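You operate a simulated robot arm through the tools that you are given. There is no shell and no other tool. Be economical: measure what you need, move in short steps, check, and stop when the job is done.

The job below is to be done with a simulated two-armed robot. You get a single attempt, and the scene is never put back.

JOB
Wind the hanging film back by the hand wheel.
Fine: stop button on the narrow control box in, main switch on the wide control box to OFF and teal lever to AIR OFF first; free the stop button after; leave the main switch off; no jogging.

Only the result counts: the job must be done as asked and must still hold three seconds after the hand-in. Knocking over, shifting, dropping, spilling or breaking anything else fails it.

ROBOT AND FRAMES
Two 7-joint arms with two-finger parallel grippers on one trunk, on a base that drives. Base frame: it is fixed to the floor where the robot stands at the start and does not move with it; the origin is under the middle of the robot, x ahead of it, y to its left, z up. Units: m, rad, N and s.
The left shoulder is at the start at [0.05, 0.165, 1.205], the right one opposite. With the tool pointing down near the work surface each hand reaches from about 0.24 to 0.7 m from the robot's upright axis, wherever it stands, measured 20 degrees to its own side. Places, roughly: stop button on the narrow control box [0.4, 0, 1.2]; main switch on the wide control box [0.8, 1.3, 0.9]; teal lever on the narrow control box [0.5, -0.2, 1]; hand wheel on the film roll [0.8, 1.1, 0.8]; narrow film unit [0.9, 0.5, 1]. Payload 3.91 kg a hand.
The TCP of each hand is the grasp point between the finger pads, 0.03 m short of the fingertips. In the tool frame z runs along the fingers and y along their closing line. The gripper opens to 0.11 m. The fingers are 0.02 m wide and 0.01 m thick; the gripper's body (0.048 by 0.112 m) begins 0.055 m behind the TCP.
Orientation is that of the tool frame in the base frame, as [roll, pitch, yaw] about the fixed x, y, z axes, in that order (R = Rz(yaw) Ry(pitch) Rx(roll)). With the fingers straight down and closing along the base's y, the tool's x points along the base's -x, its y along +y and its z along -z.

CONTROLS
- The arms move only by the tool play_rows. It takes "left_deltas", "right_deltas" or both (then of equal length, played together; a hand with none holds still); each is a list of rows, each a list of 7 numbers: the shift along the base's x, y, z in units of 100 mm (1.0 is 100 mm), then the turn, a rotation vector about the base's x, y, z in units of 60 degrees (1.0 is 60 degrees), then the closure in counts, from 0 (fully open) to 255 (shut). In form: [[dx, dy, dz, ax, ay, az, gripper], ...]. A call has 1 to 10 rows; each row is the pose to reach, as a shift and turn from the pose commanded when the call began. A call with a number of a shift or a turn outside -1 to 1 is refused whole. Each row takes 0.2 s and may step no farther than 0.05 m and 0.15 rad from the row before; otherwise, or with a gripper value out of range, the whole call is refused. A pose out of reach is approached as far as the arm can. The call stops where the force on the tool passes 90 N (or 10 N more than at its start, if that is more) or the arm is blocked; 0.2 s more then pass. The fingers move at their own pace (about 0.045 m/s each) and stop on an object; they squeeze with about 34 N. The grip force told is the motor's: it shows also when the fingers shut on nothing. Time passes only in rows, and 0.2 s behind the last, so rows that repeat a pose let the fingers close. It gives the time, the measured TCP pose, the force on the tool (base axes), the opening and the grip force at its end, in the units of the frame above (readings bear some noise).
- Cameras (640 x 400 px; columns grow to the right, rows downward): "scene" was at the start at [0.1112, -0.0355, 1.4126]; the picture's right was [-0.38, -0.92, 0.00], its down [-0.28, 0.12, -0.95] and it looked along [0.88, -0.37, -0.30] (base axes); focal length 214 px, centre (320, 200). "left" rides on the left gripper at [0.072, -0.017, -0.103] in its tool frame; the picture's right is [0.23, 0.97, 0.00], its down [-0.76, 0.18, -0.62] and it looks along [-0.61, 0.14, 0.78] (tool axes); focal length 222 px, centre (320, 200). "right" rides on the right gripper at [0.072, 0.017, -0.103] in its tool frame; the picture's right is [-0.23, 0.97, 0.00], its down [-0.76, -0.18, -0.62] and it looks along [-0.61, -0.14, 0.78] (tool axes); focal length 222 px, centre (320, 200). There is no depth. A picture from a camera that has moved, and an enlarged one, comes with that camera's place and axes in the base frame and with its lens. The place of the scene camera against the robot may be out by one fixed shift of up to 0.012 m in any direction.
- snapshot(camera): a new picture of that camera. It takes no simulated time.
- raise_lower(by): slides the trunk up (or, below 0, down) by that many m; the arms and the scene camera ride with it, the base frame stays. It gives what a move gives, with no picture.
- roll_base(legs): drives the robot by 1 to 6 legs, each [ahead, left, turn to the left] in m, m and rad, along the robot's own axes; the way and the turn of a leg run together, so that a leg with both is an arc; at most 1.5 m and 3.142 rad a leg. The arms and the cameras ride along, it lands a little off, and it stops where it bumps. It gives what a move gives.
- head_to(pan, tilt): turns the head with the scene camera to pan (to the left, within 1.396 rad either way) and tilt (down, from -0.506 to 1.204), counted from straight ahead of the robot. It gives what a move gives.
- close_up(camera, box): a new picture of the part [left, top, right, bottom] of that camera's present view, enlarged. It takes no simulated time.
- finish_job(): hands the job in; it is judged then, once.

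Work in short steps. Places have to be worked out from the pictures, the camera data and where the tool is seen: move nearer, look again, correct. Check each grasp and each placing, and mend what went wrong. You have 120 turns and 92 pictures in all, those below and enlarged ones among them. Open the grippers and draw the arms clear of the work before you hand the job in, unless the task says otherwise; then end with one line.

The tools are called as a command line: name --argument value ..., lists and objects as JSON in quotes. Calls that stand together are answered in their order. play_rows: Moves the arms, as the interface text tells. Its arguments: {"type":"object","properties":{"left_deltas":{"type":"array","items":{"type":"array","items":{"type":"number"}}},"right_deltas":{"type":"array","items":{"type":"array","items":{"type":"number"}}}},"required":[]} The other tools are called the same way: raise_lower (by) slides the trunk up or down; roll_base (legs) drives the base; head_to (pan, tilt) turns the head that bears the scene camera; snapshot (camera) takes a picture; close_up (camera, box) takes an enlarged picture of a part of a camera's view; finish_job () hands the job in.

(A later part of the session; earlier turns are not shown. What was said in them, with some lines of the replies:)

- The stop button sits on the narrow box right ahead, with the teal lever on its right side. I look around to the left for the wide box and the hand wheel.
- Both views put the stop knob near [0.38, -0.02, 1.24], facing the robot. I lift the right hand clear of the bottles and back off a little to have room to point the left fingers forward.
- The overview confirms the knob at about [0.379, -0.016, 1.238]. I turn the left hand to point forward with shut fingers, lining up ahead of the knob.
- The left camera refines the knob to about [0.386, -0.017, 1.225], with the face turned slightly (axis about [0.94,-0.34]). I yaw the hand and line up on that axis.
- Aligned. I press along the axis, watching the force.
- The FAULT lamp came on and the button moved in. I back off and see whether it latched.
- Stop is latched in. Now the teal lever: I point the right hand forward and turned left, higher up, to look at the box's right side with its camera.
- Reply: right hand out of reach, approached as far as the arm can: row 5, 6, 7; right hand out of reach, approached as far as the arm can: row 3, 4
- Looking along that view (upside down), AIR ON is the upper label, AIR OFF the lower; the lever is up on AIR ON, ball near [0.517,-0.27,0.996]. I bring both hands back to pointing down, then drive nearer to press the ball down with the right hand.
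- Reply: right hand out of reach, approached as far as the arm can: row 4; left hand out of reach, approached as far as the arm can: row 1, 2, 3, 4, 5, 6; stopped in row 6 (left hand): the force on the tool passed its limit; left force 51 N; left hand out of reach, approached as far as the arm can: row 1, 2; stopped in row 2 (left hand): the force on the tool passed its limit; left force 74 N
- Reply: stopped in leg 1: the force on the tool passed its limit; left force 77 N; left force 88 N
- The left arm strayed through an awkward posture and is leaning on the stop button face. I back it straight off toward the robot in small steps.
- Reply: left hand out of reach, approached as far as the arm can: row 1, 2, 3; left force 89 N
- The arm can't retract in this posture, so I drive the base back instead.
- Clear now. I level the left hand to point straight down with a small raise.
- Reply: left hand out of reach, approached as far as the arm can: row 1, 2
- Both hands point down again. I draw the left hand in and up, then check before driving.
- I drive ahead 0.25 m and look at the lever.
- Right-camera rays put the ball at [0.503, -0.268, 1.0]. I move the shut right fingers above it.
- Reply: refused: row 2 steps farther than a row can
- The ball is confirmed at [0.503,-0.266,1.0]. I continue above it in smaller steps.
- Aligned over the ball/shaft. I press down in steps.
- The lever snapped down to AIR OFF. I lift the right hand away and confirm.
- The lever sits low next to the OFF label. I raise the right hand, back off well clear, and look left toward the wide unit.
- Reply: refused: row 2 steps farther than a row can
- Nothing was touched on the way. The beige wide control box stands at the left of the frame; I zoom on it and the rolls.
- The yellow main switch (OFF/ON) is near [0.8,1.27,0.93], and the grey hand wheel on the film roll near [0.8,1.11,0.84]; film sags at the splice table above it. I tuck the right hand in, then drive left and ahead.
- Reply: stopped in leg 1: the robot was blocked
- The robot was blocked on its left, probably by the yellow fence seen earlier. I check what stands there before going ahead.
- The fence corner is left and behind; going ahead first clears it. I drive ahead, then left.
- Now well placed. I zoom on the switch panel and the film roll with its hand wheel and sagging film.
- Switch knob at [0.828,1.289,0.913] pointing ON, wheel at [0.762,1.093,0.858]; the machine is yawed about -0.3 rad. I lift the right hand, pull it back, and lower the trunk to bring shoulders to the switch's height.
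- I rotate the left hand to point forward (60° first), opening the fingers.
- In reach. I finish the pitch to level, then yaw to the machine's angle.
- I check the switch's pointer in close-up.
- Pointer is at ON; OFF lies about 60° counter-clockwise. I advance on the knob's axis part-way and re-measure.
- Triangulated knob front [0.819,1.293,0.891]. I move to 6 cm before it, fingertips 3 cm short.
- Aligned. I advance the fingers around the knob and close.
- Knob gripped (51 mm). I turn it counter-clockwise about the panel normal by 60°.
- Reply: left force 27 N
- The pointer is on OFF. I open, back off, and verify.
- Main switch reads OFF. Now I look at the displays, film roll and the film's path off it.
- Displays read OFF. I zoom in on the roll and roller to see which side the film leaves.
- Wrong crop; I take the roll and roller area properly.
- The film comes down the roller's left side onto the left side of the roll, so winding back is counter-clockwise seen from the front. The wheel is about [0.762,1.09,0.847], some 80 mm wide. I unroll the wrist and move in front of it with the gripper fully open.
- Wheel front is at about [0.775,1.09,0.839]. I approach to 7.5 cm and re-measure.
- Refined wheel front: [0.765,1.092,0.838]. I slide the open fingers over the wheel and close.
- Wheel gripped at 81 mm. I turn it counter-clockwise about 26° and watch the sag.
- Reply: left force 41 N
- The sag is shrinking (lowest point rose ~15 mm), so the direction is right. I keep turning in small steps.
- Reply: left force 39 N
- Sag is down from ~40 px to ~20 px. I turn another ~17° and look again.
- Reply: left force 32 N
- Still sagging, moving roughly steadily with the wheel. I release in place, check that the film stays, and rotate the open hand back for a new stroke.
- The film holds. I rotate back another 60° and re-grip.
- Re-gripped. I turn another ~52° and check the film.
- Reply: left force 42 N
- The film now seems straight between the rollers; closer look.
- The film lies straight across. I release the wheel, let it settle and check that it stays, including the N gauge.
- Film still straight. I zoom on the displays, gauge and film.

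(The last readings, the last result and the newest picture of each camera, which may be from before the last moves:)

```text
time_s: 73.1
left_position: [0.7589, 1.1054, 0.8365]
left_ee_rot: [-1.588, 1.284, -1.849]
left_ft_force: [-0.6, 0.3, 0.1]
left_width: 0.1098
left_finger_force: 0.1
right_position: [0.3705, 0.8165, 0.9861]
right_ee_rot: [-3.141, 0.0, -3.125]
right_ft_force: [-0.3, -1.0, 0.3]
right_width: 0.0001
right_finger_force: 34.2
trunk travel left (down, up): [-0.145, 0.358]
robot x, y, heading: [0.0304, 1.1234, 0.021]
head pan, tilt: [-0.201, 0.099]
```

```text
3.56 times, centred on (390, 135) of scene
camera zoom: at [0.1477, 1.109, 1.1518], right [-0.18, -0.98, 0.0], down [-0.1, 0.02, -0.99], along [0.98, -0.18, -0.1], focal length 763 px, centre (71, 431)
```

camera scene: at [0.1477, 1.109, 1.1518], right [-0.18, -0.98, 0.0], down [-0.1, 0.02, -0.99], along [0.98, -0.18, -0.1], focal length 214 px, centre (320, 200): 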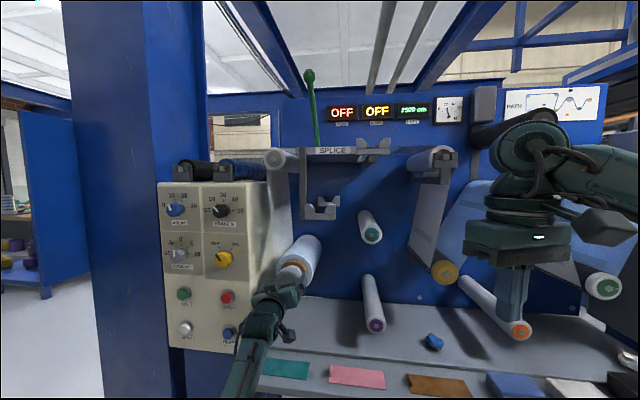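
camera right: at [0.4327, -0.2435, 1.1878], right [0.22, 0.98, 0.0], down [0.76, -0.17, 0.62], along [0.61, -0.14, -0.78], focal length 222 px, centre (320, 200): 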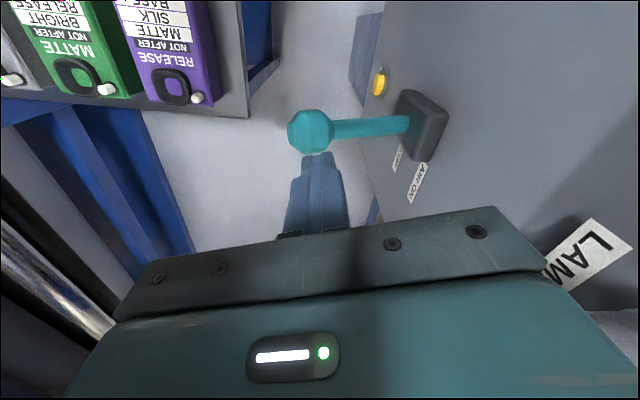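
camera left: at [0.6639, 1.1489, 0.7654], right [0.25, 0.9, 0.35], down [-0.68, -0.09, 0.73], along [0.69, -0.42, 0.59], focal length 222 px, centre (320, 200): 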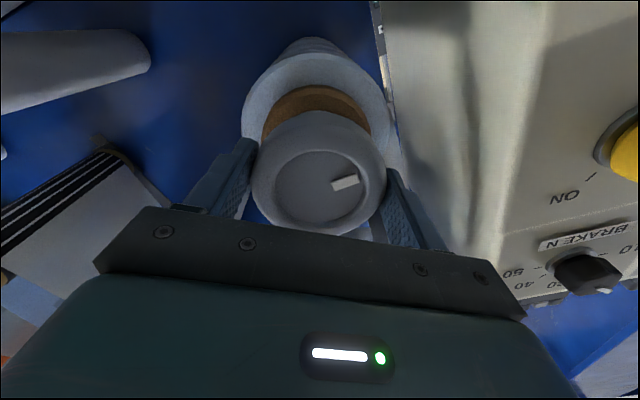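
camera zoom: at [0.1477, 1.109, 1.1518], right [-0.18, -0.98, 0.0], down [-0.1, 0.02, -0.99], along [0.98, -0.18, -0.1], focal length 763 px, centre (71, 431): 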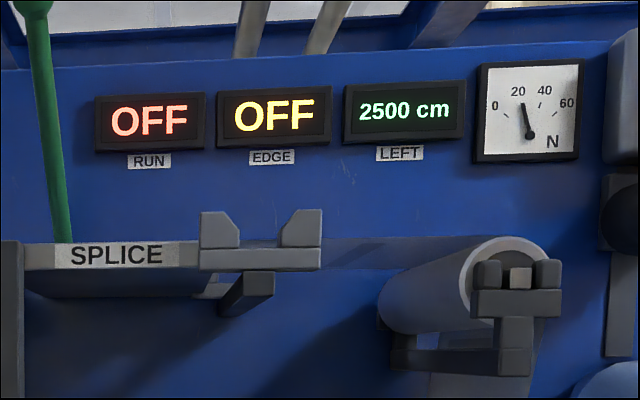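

The gauge shows about 22 N: the film is gently tight and the roll holds. I draw the left hand off the wheel along its axis.

play_rows --left_deltas '[[-0.3, 0.02, 0.01, 0, 0, 0, 0], [-0.6, 0.1, 0.01, 0, 0, 0, 0], [-1, 0.2, 0.01, 0, 0, 0, 0]]'

play_rows --left_deltas '[[-0.4, 0, 0.3, 0, 0, 0, 60], [-0.8, 0, 0.6, 0, 0, 0, 60]]'

close_up --camera "scene" --box '[220, 80, 480, 300]'

```text
time_s: 73.9
left_position: [0.6617, 1.1245, 0.8569]
left_ee_rot: [-1.465, 1.299, -1.73]
left_ft_force: [1.1, -0.7, 0.6]
left_width: 0.1099
left_finger_force: 0.1
right_position: [0.3711, 0.8161, 0.9868]
right_ee_rot: [3.139, -0.001, -3.122]
right_ft_force: [-0.5, -0.2, 0.4]
right_width: 0.0
right_finger_force: 33.2
trunk travel left (down, up): [-0.145, 0.358]
robot x, y, heading: [0.0267, 1.1254, 0.022]
head pan, tilt: [-0.201, 0.099]
```

```text
time_s: 74.6
left_position: [0.579, 1.1258, 0.9603]
left_ee_rot: [-1.084, 1.302, -1.357]
left_ft_force: [-0.1, 0.2, 1.2]
left_width: 0.084
left_finger_force: 0.0
right_position: [0.3702, 0.8158, 0.9857]
right_ee_rot: [3.141, 0.001, -3.121]
right_ft_force: [-0.2, 0.0, 0.1]
right_width: 0.0
right_finger_force: 33.9
trunk travel left (down, up): [-0.145, 0.358]
robot x, y, heading: [0.0319, 1.1248, 0.019]
head pan, tilt: [-0.201, 0.099]
stopped in row 2 (left hand): the arm was blocked; the commanded pose is now the measured one
```

```text
1.82 times, centred on (350, 190) of scene
camera zoom: at [0.1479, 1.1089, 1.1518], right [-0.18, -0.98, 0.0], down [-0.1, 0.02, -0.99], along [0.98, -0.18, -0.1], focal length 390 px, centre (266, 218)
```

zoom: 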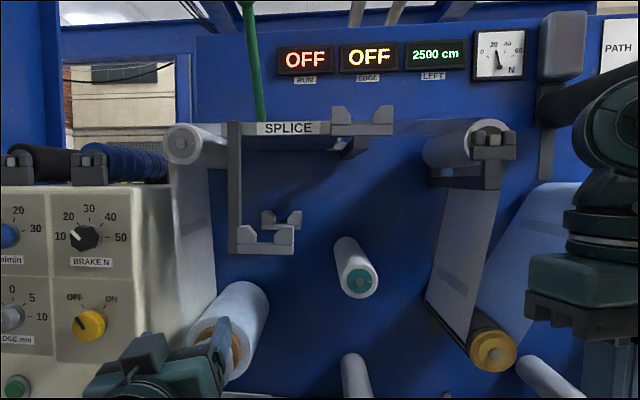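

The wheel is free and the film stays. The arm hit a posture limit near the robot's middle; I move the hand to its own side.

play_rows --left_deltas '[[0, 0.3, 0, 0, 0, 0, 60], [-0.05, 0.6, 0, 0, 0, 0, 60], [-0.1, 0.9, 0, 0, 0, 0, 60]]'

roll_base --legs '[[-0.08, -0.3, 0]]'

```text
time_s: 75.4
left_position: [0.5672, 1.2152, 0.9603]
left_ee_rot: [-1.09, 1.301, -1.364]
left_ft_force: [-0.3, -0.2, 0.4]
left_width: 0.084
left_finger_force: 0.1
right_position: [0.3698, 0.816, 0.986]
right_ee_rot: [3.14, -0.001, -3.121]
right_ft_force: [-0.6, -0.1, 0.1]
right_width: 0.0
right_finger_force: 33.6
trunk travel left (down, up): [-0.145, 0.358]
robot x, y, heading: [0.0325, 1.1265, 0.02]
head pan, tilt: [-0.201, 0.099]
```

```text
time_s: 77.5
left_position: [0.4931, 0.917, 0.9611]
left_ee_rot: [-1.092, 1.301, -1.359]
left_ft_force: [-0.6, -0.3, 0.3]
left_width: 0.0846
left_finger_force: 0.1
right_position: [0.2984, 0.5136, 0.9861]
right_ee_rot: [3.14, 0.0, -3.12]
right_ft_force: [-0.3, 0.7, 0.3]
right_width: 0.0
right_finger_force: 34.1
trunk travel left (down, up): [-0.145, 0.358]
robot x, y, heading: [-0.0409, 0.8214, 0.027]
head pan, tilt: [-0.201, 0.099]
```

I back away past the fence corner, then go right toward the narrow box and raise the trunk.

roll_base --legs '[[-0.27, -0.1, 0], [0, -0.65, 0]]'

raise_lower --by 0.28

head_to --pan -0.1 --tilt 0.35

snapshot --camera "scene"

```text
time_s: 82.7
left_position: [0.2427, 0.1508, 0.9606]
left_ee_rot: [-1.089, 1.299, -1.361]
left_ft_force: [-0.7, 0.3, 0.5]
left_width: 0.0845
left_finger_force: 0.0
right_position: [0.046, -0.2503, 0.9858]
right_ee_rot: [3.139, -0.001, -3.121]
right_ft_force: [-0.7, -0.8, -0.5]
right_width: 0.0004
right_finger_force: 34.6
trunk travel left (down, up): [-0.145, 0.358]
robot x, y, heading: [-0.29, 0.0561, 0.018]
head pan, tilt: [-0.201, 0.099]
```

```text
time_s: 85.5
left_position: [0.244, 0.1493, 1.2391]
left_ee_rot: [-1.091, 1.3, -1.365]
left_ft_force: [0.2, 0.5, 0.0]
left_width: 0.0841
left_finger_force: 0.0
right_position: [0.0464, -0.25, 1.2681]
right_ee_rot: [-3.141, 0.0, -3.121]
right_ft_force: [0.2, -0.1, 1.0]
right_width: 0.0
right_finger_force: 33.8
trunk travel left (down, up): [-0.425, 0.078]
robot x, y, heading: [-0.2915, 0.0587, 0.022]
head pan, tilt: [-0.201, 0.099]
```

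```text
time_s: 86.3
left_position: [0.2426, 0.1507, 1.239]
left_ee_rot: [-1.089, 1.3, -1.362]
left_ft_force: [-0.7, 0.0, -0.5]
left_width: 0.0842
left_finger_force: 0.1
right_position: [0.0458, -0.2492, 1.2654]
right_ee_rot: [3.14, -0.001, -3.124]
right_ft_force: [0.2, 0.2, 1.1]
right_width: 0.0
right_finger_force: 34.1
trunk travel left (down, up): [-0.425, 0.078]
robot x, y, heading: [-0.2965, 0.0566, 0.024]
head pan, tilt: [-0.099, 0.351]
```

```text
28 pictures are left
camera scene: at [-0.1743, 0.0517, 1.4085], right [-0.08, -1.0, 0.0], down [-0.34, 0.03, -0.94], along [0.94, -0.07, -0.34], focal length 214 px, centre (320, 200)
```

scene: 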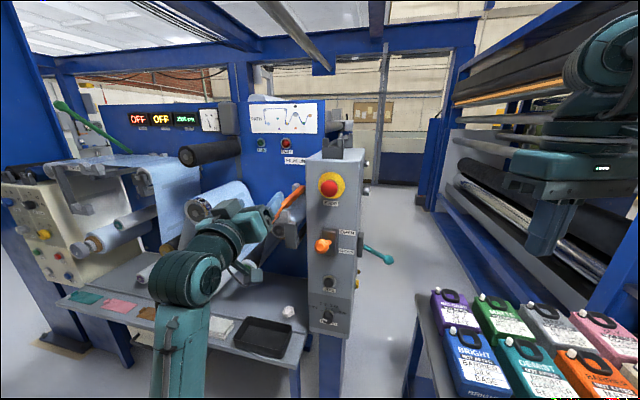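

All still in place: displays OFF, stop in, lever down. I bring the left hand in front of the stop knob and level it.

play_rows --left_deltas '[[0.1, -0.35, -0.05, 0.011, 0.038, -0.013, 60], [0.2, -0.7, -0.1, 0.022, 0.076, -0.026, 60], [0.3, -1, -0.14, 0.034, 0.113, -0.04, 60]]'

play_rows --left_deltas '[[0.15, -0.22, 0, 0, 0, 0, 60], [0.3, -0.44, 0, 0, 0, 0, 60]]'

snapshot --camera "left"

```text
time_s: 87.1
left_position: [0.2733, 0.0497, 1.2247]
left_ee_rot: [-1.574, 1.331, -1.874]
left_ft_force: [-0.2, -0.1, -0.2]
left_width: 0.0842
left_finger_force: 0.0
right_position: [0.0448, -0.2501, 1.2656]
right_ee_rot: [3.141, 0.0, -3.122]
right_ft_force: [-0.3, 0.3, 0.3]
right_width: 0.0001
right_finger_force: 33.7
trunk travel left (down, up): [-0.425, 0.078]
robot x, y, heading: [-0.2935, 0.0573, 0.024]
head pan, tilt: [-0.099, 0.351]
```

```text
time_s: 87.7
left_position: [0.3038, 0.0078, 1.2201]
left_ee_rot: [-1.601, 1.34, -1.897]
left_ft_force: [0.6, -0.2, -0.2]
left_width: 0.084
left_finger_force: 0.1
right_position: [0.0468, -0.249, 1.266]
right_ee_rot: [3.141, 0.002, -3.122]
right_ft_force: [-0.2, 0.0, -0.2]
right_width: 0.0001
right_finger_force: 33.6
trunk travel left (down, up): [-0.425, 0.078]
robot x, y, heading: [-0.2914, 0.0623, 0.023]
head pan, tilt: [-0.099, 0.351]
```

```text
27 pictures are left
camera left: at [0.1953, 0.0079, 1.1536], right [0.26, 0.86, -0.44], down [-0.49, 0.51, 0.7], along [0.83, 0.04, 0.55], focal length 222 px, centre (320, 200)
```

left: 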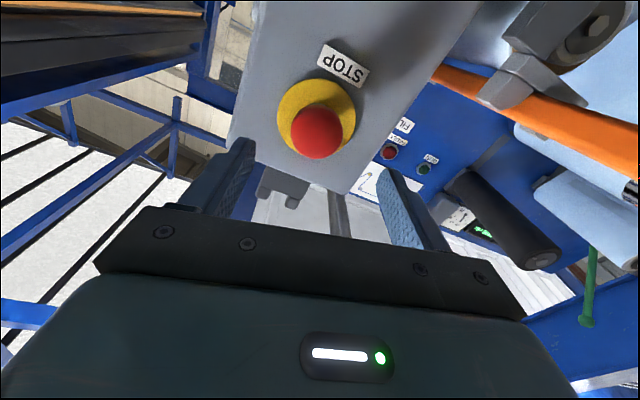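

The knob (pressed) is about 46 mm wide at [0.383,-0.017,1.222]. I slide the fingers around it and close.

play_rows --left_deltas '[[0.25, -0.08, 0.01, 0, 0, 0, 60], [0.45, -0.14, 0.02, 0, 0, 0, 60], [0.63, -0.2, 0.02, 0, 0, 0, 60], [0.63, -0.2, 0.02, 0, 0, 0, 255], [0.63, -0.2, 0.02, 0, 0, 0, 255], [0.63, -0.2, 0.02, 0, 0, 0, 255], [0.63, -0.2, 0.02, 0, 0, 0, 255]]'

snapshot --camera "left"

```text
time_s: 89.3
left_position: [0.368, -0.0108, 1.2271]
left_ee_rot: [-1.575, 1.338, -1.867]
left_ft_force: [-6.4, -12.3, -5.0]
left_width: 0.0466
left_finger_force: 44.7
right_position: [0.0458, -0.2521, 1.266]
right_ee_rot: [3.139, 0.002, -3.123]
right_ft_force: [1.0, 0.1, -1.1]
right_width: 0.0
right_finger_force: 33.9
trunk travel left (down, up): [-0.425, 0.078]
robot x, y, heading: [-0.2928, 0.0583, 0.017]
head pan, tilt: [-0.099, 0.351]
```

```text
26 pictures are left
camera left: at [0.2594, -0.0118, 1.1592], right [0.26, 0.86, -0.44], down [-0.5, 0.51, 0.7], along [0.83, 0.04, 0.56], focal length 222 px, centre (320, 200)
```

left: 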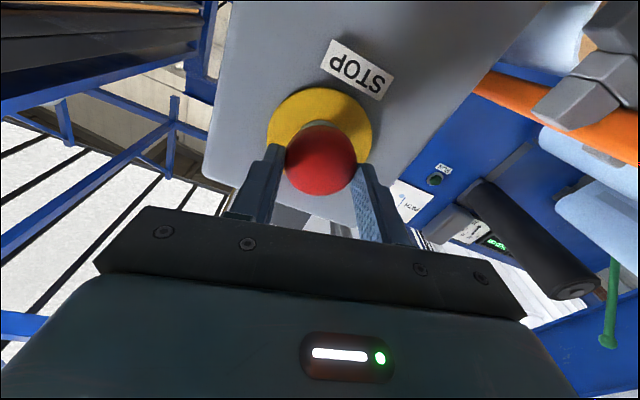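

Knob gripped. I twist it clockwise about 47°.

play_rows --left_deltas '[[0, 0, 0, 0.134, -0.041, 0, 255], [0, 0, 0, 0.268, -0.081, 0, 255], [0, 0, 0, 0.402, -0.122, 0, 255], [0, 0, 0, 0.536, -0.162, 0, 255], [0, 0, 0, 0.67, -0.203, 0, 255], [0, 0, 0, 0.75, -0.23, 0, 255]]'

snapshot --camera "left"

```text
time_s: 90.7
left_position: [0.3667, -0.0132, 1.2285]
left_ee_rot: [1.571, 0.987, 1.273]
left_ft_force: [3.7, 6.5, 1.6]
left_width: 0.047
left_finger_force: 44.7
right_position: [0.0467, -0.2498, 1.2655]
right_ee_rot: [3.141, 0.0, -3.121]
right_ft_force: [-0.1, -0.6, 0.2]
right_width: 0.0
right_finger_force: 33.7
trunk travel left (down, up): [-0.425, 0.078]
robot x, y, heading: [-0.2919, 0.0566, 0.025]
head pan, tilt: [-0.099, 0.351]
```

```text
25 pictures are left
camera left: at [0.2753, 0.0429, 1.1581], right [0.28, 0.9, 0.35], down [-0.68, -0.07, 0.73], along [0.68, -0.44, 0.58], focal length 222 px, centre (320, 200)
```

left: 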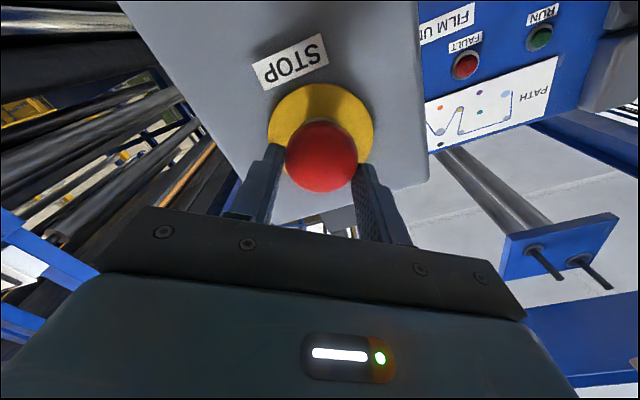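

I release and back off to judge whether it popped out.

play_rows --left_deltas '[[0, 0, 0, 0, 0, 0, 60], [0, 0, 0, 0, 0, 0, 60], [0, 0, 0, 0, 0, 0, 60], [-0.25, 0.08, 0, 0, 0, 0, 60], [-0.5, 0.16, 0, 0, 0, 0, 60], [-0.75, 0.24, 0, 0, 0, 0, 60]]'

close_up --camera "left" --box '[220, 40, 420, 180]'

close_up --camera "scene" --box '[270, 130, 400, 220]'

```text
time_s: 92.1
left_position: [0.2889, 0.0112, 1.2283]
left_ee_rot: [1.575, 0.988, 1.277]
left_ft_force: [-0.6, 0.6, -0.3]
left_width: 0.084
left_finger_force: 0.0
right_position: [0.0465, -0.2488, 1.2662]
right_ee_rot: [3.139, 0.001, -3.122]
right_ft_force: [0.2, -0.3, 0.1]
right_width: 0.0001
right_finger_force: 34.2
trunk travel left (down, up): [-0.425, 0.078]
robot x, y, heading: [-0.2935, 0.0585, 0.023]
head pan, tilt: [-0.099, 0.351]
```

```text
2.86 times, centred on (320, 110) of left
camera zoom: at [0.1982, 0.0663, 1.1586], right [0.28, 0.9, 0.35], down [-0.67, -0.08, 0.74], along [0.69, -0.44, 0.58], focal length 635 px, centre (320, 457)
```

zoom: 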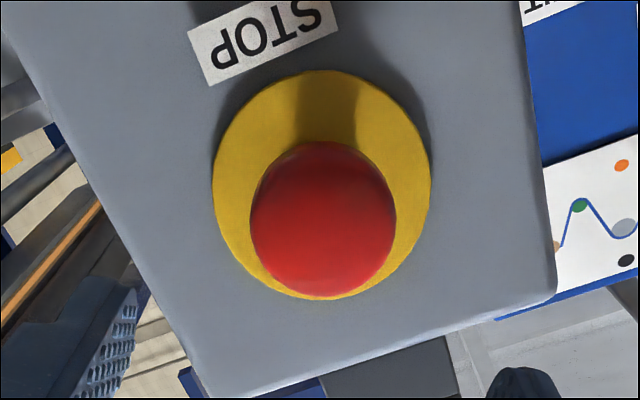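

```text
4.44 times, centred on (335, 175) of scene
camera zoom: at [-0.1747, 0.0519, 1.4085], right [-0.08, -1.0, 0.0], down [-0.34, 0.03, -0.94], along [0.94, -0.07, -0.34], focal length 953 px, centre (253, 311)
```

zoom: 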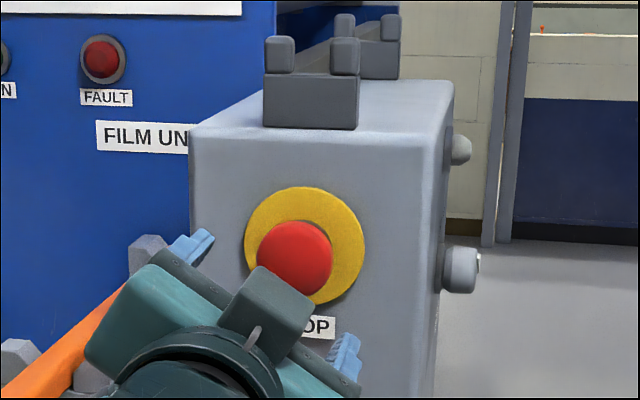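

The knob still sits as deep as when pressed, so the 47° twist did not free it. I re-grip slightly deeper and try a gentle pull.

play_rows --left_deltas '[[0.35, -0.1, -0.02, 0, 0, 0, 60], [0.6, -0.18, -0.04, 0, 0, 0, 60], [0.75, -0.22, -0.04, 0, 0, 0, 60], [0.86, -0.26, -0.04, 0, 0, 0, 60], [0.86, -0.26, -0.04, 0, 0, 0, 255], [0.86, -0.26, -0.04, 0, 0, 0, 255], [0.86, -0.26, -0.04, 0, 0, 0, 255]]'

play_rows --left_deltas '[[-0.05, 0.015, 0, 0, 0, 0, 255], [-0.1, 0.03, 0, 0, 0, 0, 255], [-0.15, 0.045, 0, 0, 0, 0, 255], [-0.2, 0.06, 0, 0, 0, 0, 255]]'

snapshot --camera "left"

```text
time_s: 93.7
left_position: [0.3757, -0.0144, 1.2254]
left_ee_rot: [1.572, 0.989, 1.271]
left_ft_force: [2.6, 1.9, 3.8]
left_width: 0.0472
left_finger_force: 34.9
right_position: [0.0461, -0.249, 1.2664]
right_ee_rot: [-3.14, 0.0, -3.122]
right_ft_force: [0.6, 0.5, 0.0]
right_width: 0.0002
right_finger_force: 33.9
trunk travel left (down, up): [-0.425, 0.078]
robot x, y, heading: [-0.2903, 0.0561, 0.023]
head pan, tilt: [-0.099, 0.351]
```

```text
time_s: 94.7
left_position: [0.36, -0.0065, 1.2238]
left_ee_rot: [1.57, 0.988, 1.275]
left_ft_force: [42.2, -2.2, 22.6]
left_width: 0.0474
left_finger_force: 45.2
right_position: [0.0507, -0.25, 1.2654]
right_ee_rot: [3.139, -0.004, -3.123]
right_ft_force: [0.5, -0.3, -0.4]
right_width: 0.0
right_finger_force: 34.3
trunk travel left (down, up): [-0.425, 0.078]
robot x, y, heading: [-0.2928, 0.0584, 0.022]
head pan, tilt: [-0.099, 0.351]
```

```text
22 pictures are left
camera left: at [0.2692, 0.0472, 1.1539], right [0.27, 0.9, 0.35], down [-0.67, -0.08, 0.73], along [0.69, -0.43, 0.58], focal length 222 px, centre (320, 200)
```

left: 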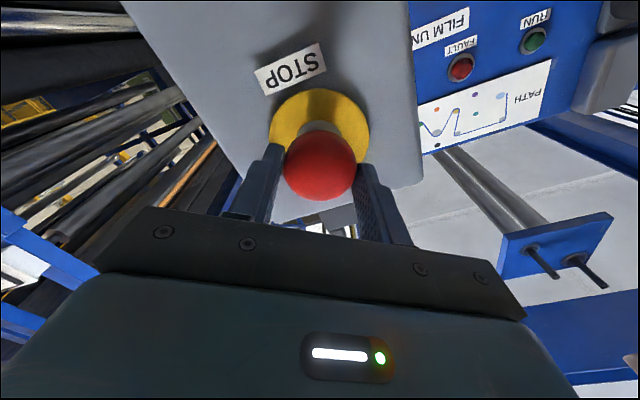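

A grey neck shows behind the knob now — it appears to have come out. I release and verify.

play_rows --left_deltas '[[0, 0, 0, 0, 0, 0, 60], [0, 0, 0, 0, 0, 0, 60], [0, 0, 0, 0, 0, 0, 60], [-0.25, 0.08, 0, 0, 0, 0, 60], [-0.5, 0.16, 0, 0, 0, 0, 60], [-0.7, 0.22, 0, 0, 0, 0, 60]]'

close_up --camera "left" --box '[220, 40, 420, 180]'

close_up --camera "scene" --box '[270, 130, 400, 220]'

```text
time_s: 96.1
left_position: [0.2878, 0.0111, 1.2244]
left_ee_rot: [1.573, 0.989, 1.273]
left_ft_force: [-0.3, 0.5, 0.8]
left_width: 0.084
left_finger_force: 0.1
right_position: [0.0458, -0.2499, 1.2657]
right_ee_rot: [3.14, 0.001, -3.122]
right_ft_force: [0.0, -0.3, 0.5]
right_width: 0.0
right_finger_force: 34.0
trunk travel left (down, up): [-0.425, 0.078]
robot x, y, heading: [-0.2895, 0.0569, 0.021]
head pan, tilt: [-0.099, 0.351]
```

```text
2.86 times, centred on (320, 110) of left
camera zoom: at [0.196, 0.0678, 1.1537], right [0.28, 0.9, 0.35], down [-0.67, -0.07, 0.73], along [0.68, -0.44, 0.58], focal length 635 px, centre (320, 457)
```

zoom: 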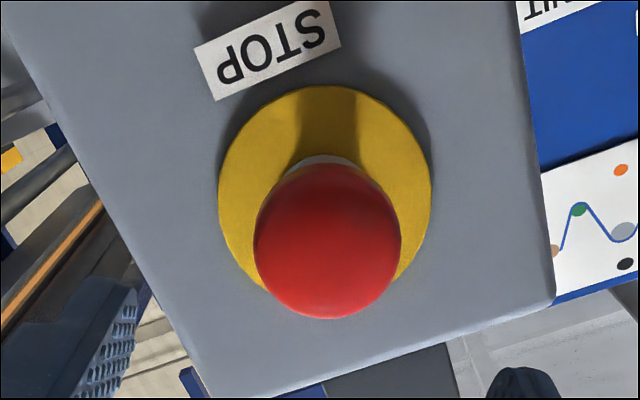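

```text
4.44 times, centred on (335, 175) of scene
camera zoom: at [-0.1746, 0.0518, 1.4085], right [-0.08, -1.0, 0.0], down [-0.34, 0.03, -0.94], along [0.94, -0.07, -0.34], focal length 953 px, centre (253, 311)
```

zoom: 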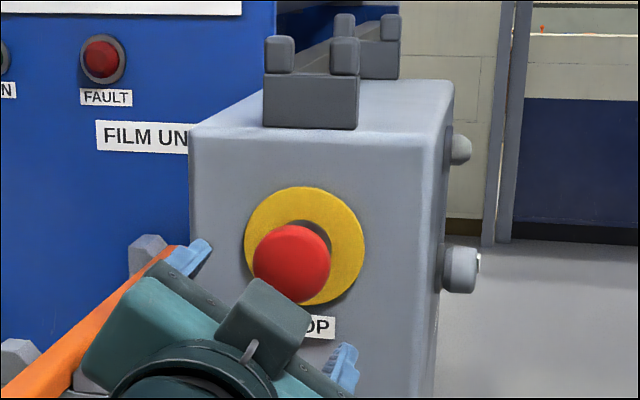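

The knob sits exactly as far out as before the press: stop is freed. I open both grippers, back away slightly, and take a last look at everything.

play_rows --left_deltas '[[0, 0, 0, 0, 0, 0, 0], [0, 0, 0, 0, 0, 0, 0]]' --right_deltas '[[0, 0, 0, 0, 0, 0, 0], [0, 0, 0, 0, 0, 0, 0]]'

roll_base --legs '[[-0.1, 0, 0]]'

head_to --pan 0.1 --tilt 0.3

snapshot --camera "scene"

close_up --camera "scene" --box '[60, 80, 280, 260]'

close_up --camera "scene" --box '[330, 120, 480, 300]'

```text
time_s: 96.7
left_position: [0.2888, 0.0116, 1.2235]
left_ee_rot: [1.575, 0.99, 1.274]
left_ft_force: [-0.2, -0.3, -0.2]
left_width: 0.1099
left_finger_force: 0.0
right_position: [0.046, -0.2492, 1.266]
right_ee_rot: [3.14, 0.0, -3.122]
right_ft_force: [0.5, 0.4, -0.3]
right_width: 0.0505
right_finger_force: 0.0
trunk travel left (down, up): [-0.425, 0.078]
robot x, y, heading: [-0.2918, 0.0534, 0.018]
head pan, tilt: [-0.099, 0.351]
```

```text
time_s: 97.8
left_position: [0.1869, 0.0106, 1.2249]
left_ee_rot: [1.572, 0.988, 1.274]
left_ft_force: [-1.0, -0.2, -0.3]
left_width: 0.1099
left_finger_force: 0.1
right_position: [-0.0541, -0.2522, 1.2652]
right_ee_rot: [3.139, 0.001, -3.12]
right_ft_force: [-0.2, -0.1, 0.3]
right_width: 0.11
right_finger_force: 0.1
trunk travel left (down, up): [-0.425, 0.078]
robot x, y, heading: [-0.3936, 0.055, 0.023]
head pan, tilt: [-0.099, 0.351]
```

```text
time_s: 98.6
left_position: [0.1888, 0.0094, 1.225]
left_ee_rot: [1.575, 0.989, 1.276]
left_ft_force: [0.5, 0.6, -0.1]
left_width: 0.1098
left_finger_force: 0.0
right_position: [-0.0529, -0.2507, 1.2668]
right_ee_rot: [3.139, 0.002, -3.121]
right_ft_force: [1.0, 0.4, -0.4]
right_width: 0.1099
right_finger_force: 0.1
trunk travel left (down, up): [-0.425, 0.078]
robot x, y, heading: [-0.3919, 0.0546, 0.017]
head pan, tilt: [0.099, 0.3]
```

```text
19 pictures are left
camera scene: at [-0.2739, 0.0682, 1.4131], right [0.12, -0.99, 0.0], down [-0.29, -0.04, -0.96], along [0.95, 0.11, -0.3], focal length 214 px, centre (320, 200)
```

scene: 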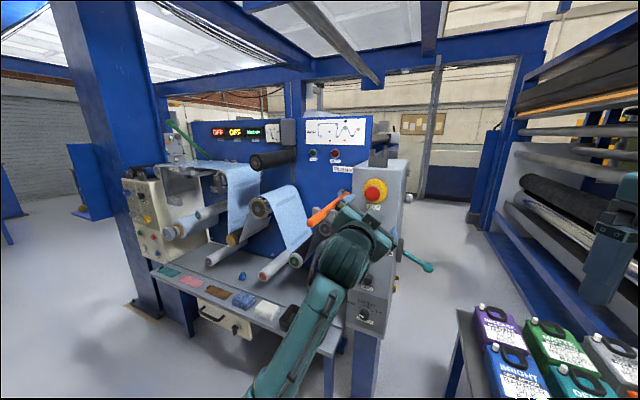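

```text
2.22 times, centred on (170, 170) of scene
camera zoom: at [-0.2739, 0.0682, 1.4131], right [0.12, -0.99, 0.0], down [-0.29, -0.04, -0.96], along [0.95, 0.11, -0.3], focal length 477 px, centre (653, 267)
```

zoom: 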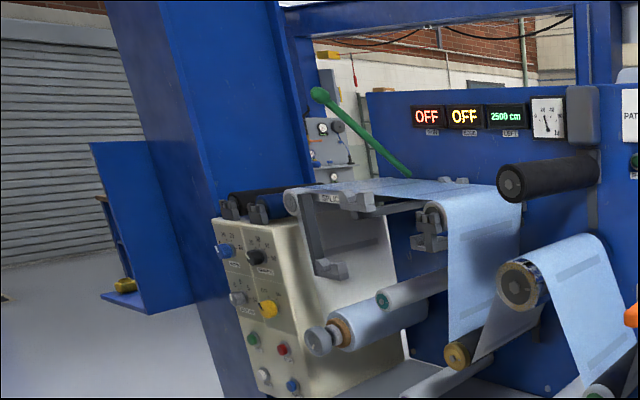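

```text
2.22 times, centred on (405, 210) of scene
camera zoom: at [-0.2739, 0.0682, 1.4131], right [0.12, -0.99, 0.0], down [-0.29, -0.04, -0.96], along [0.95, 0.11, -0.3], focal length 477 px, centre (131, 178)
```

zoom: 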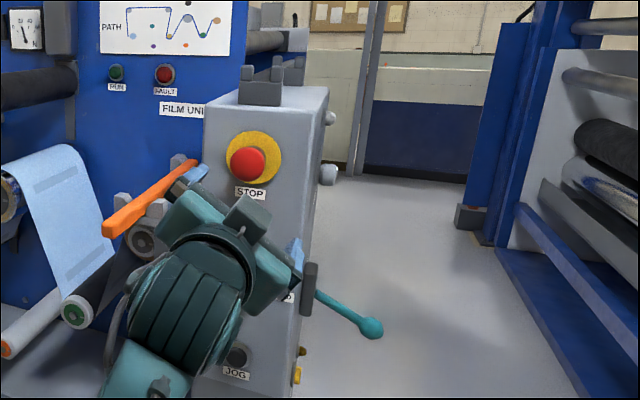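

The film is flat and tight, the main switch is off, the lever is on AIR OFF, the stop button is out, and both hands are clear. I hand in.

finish_job

```text
The job is handed in.
```

The hanging film is wound back and lies tight. The main switch is OFF, the teal lever is on AIR OFF, the stop button is freed and nothing was jogged. Early on, the left arm leaned on the stop button face at up to about 85 N; I saw no damage or shift afterwards.
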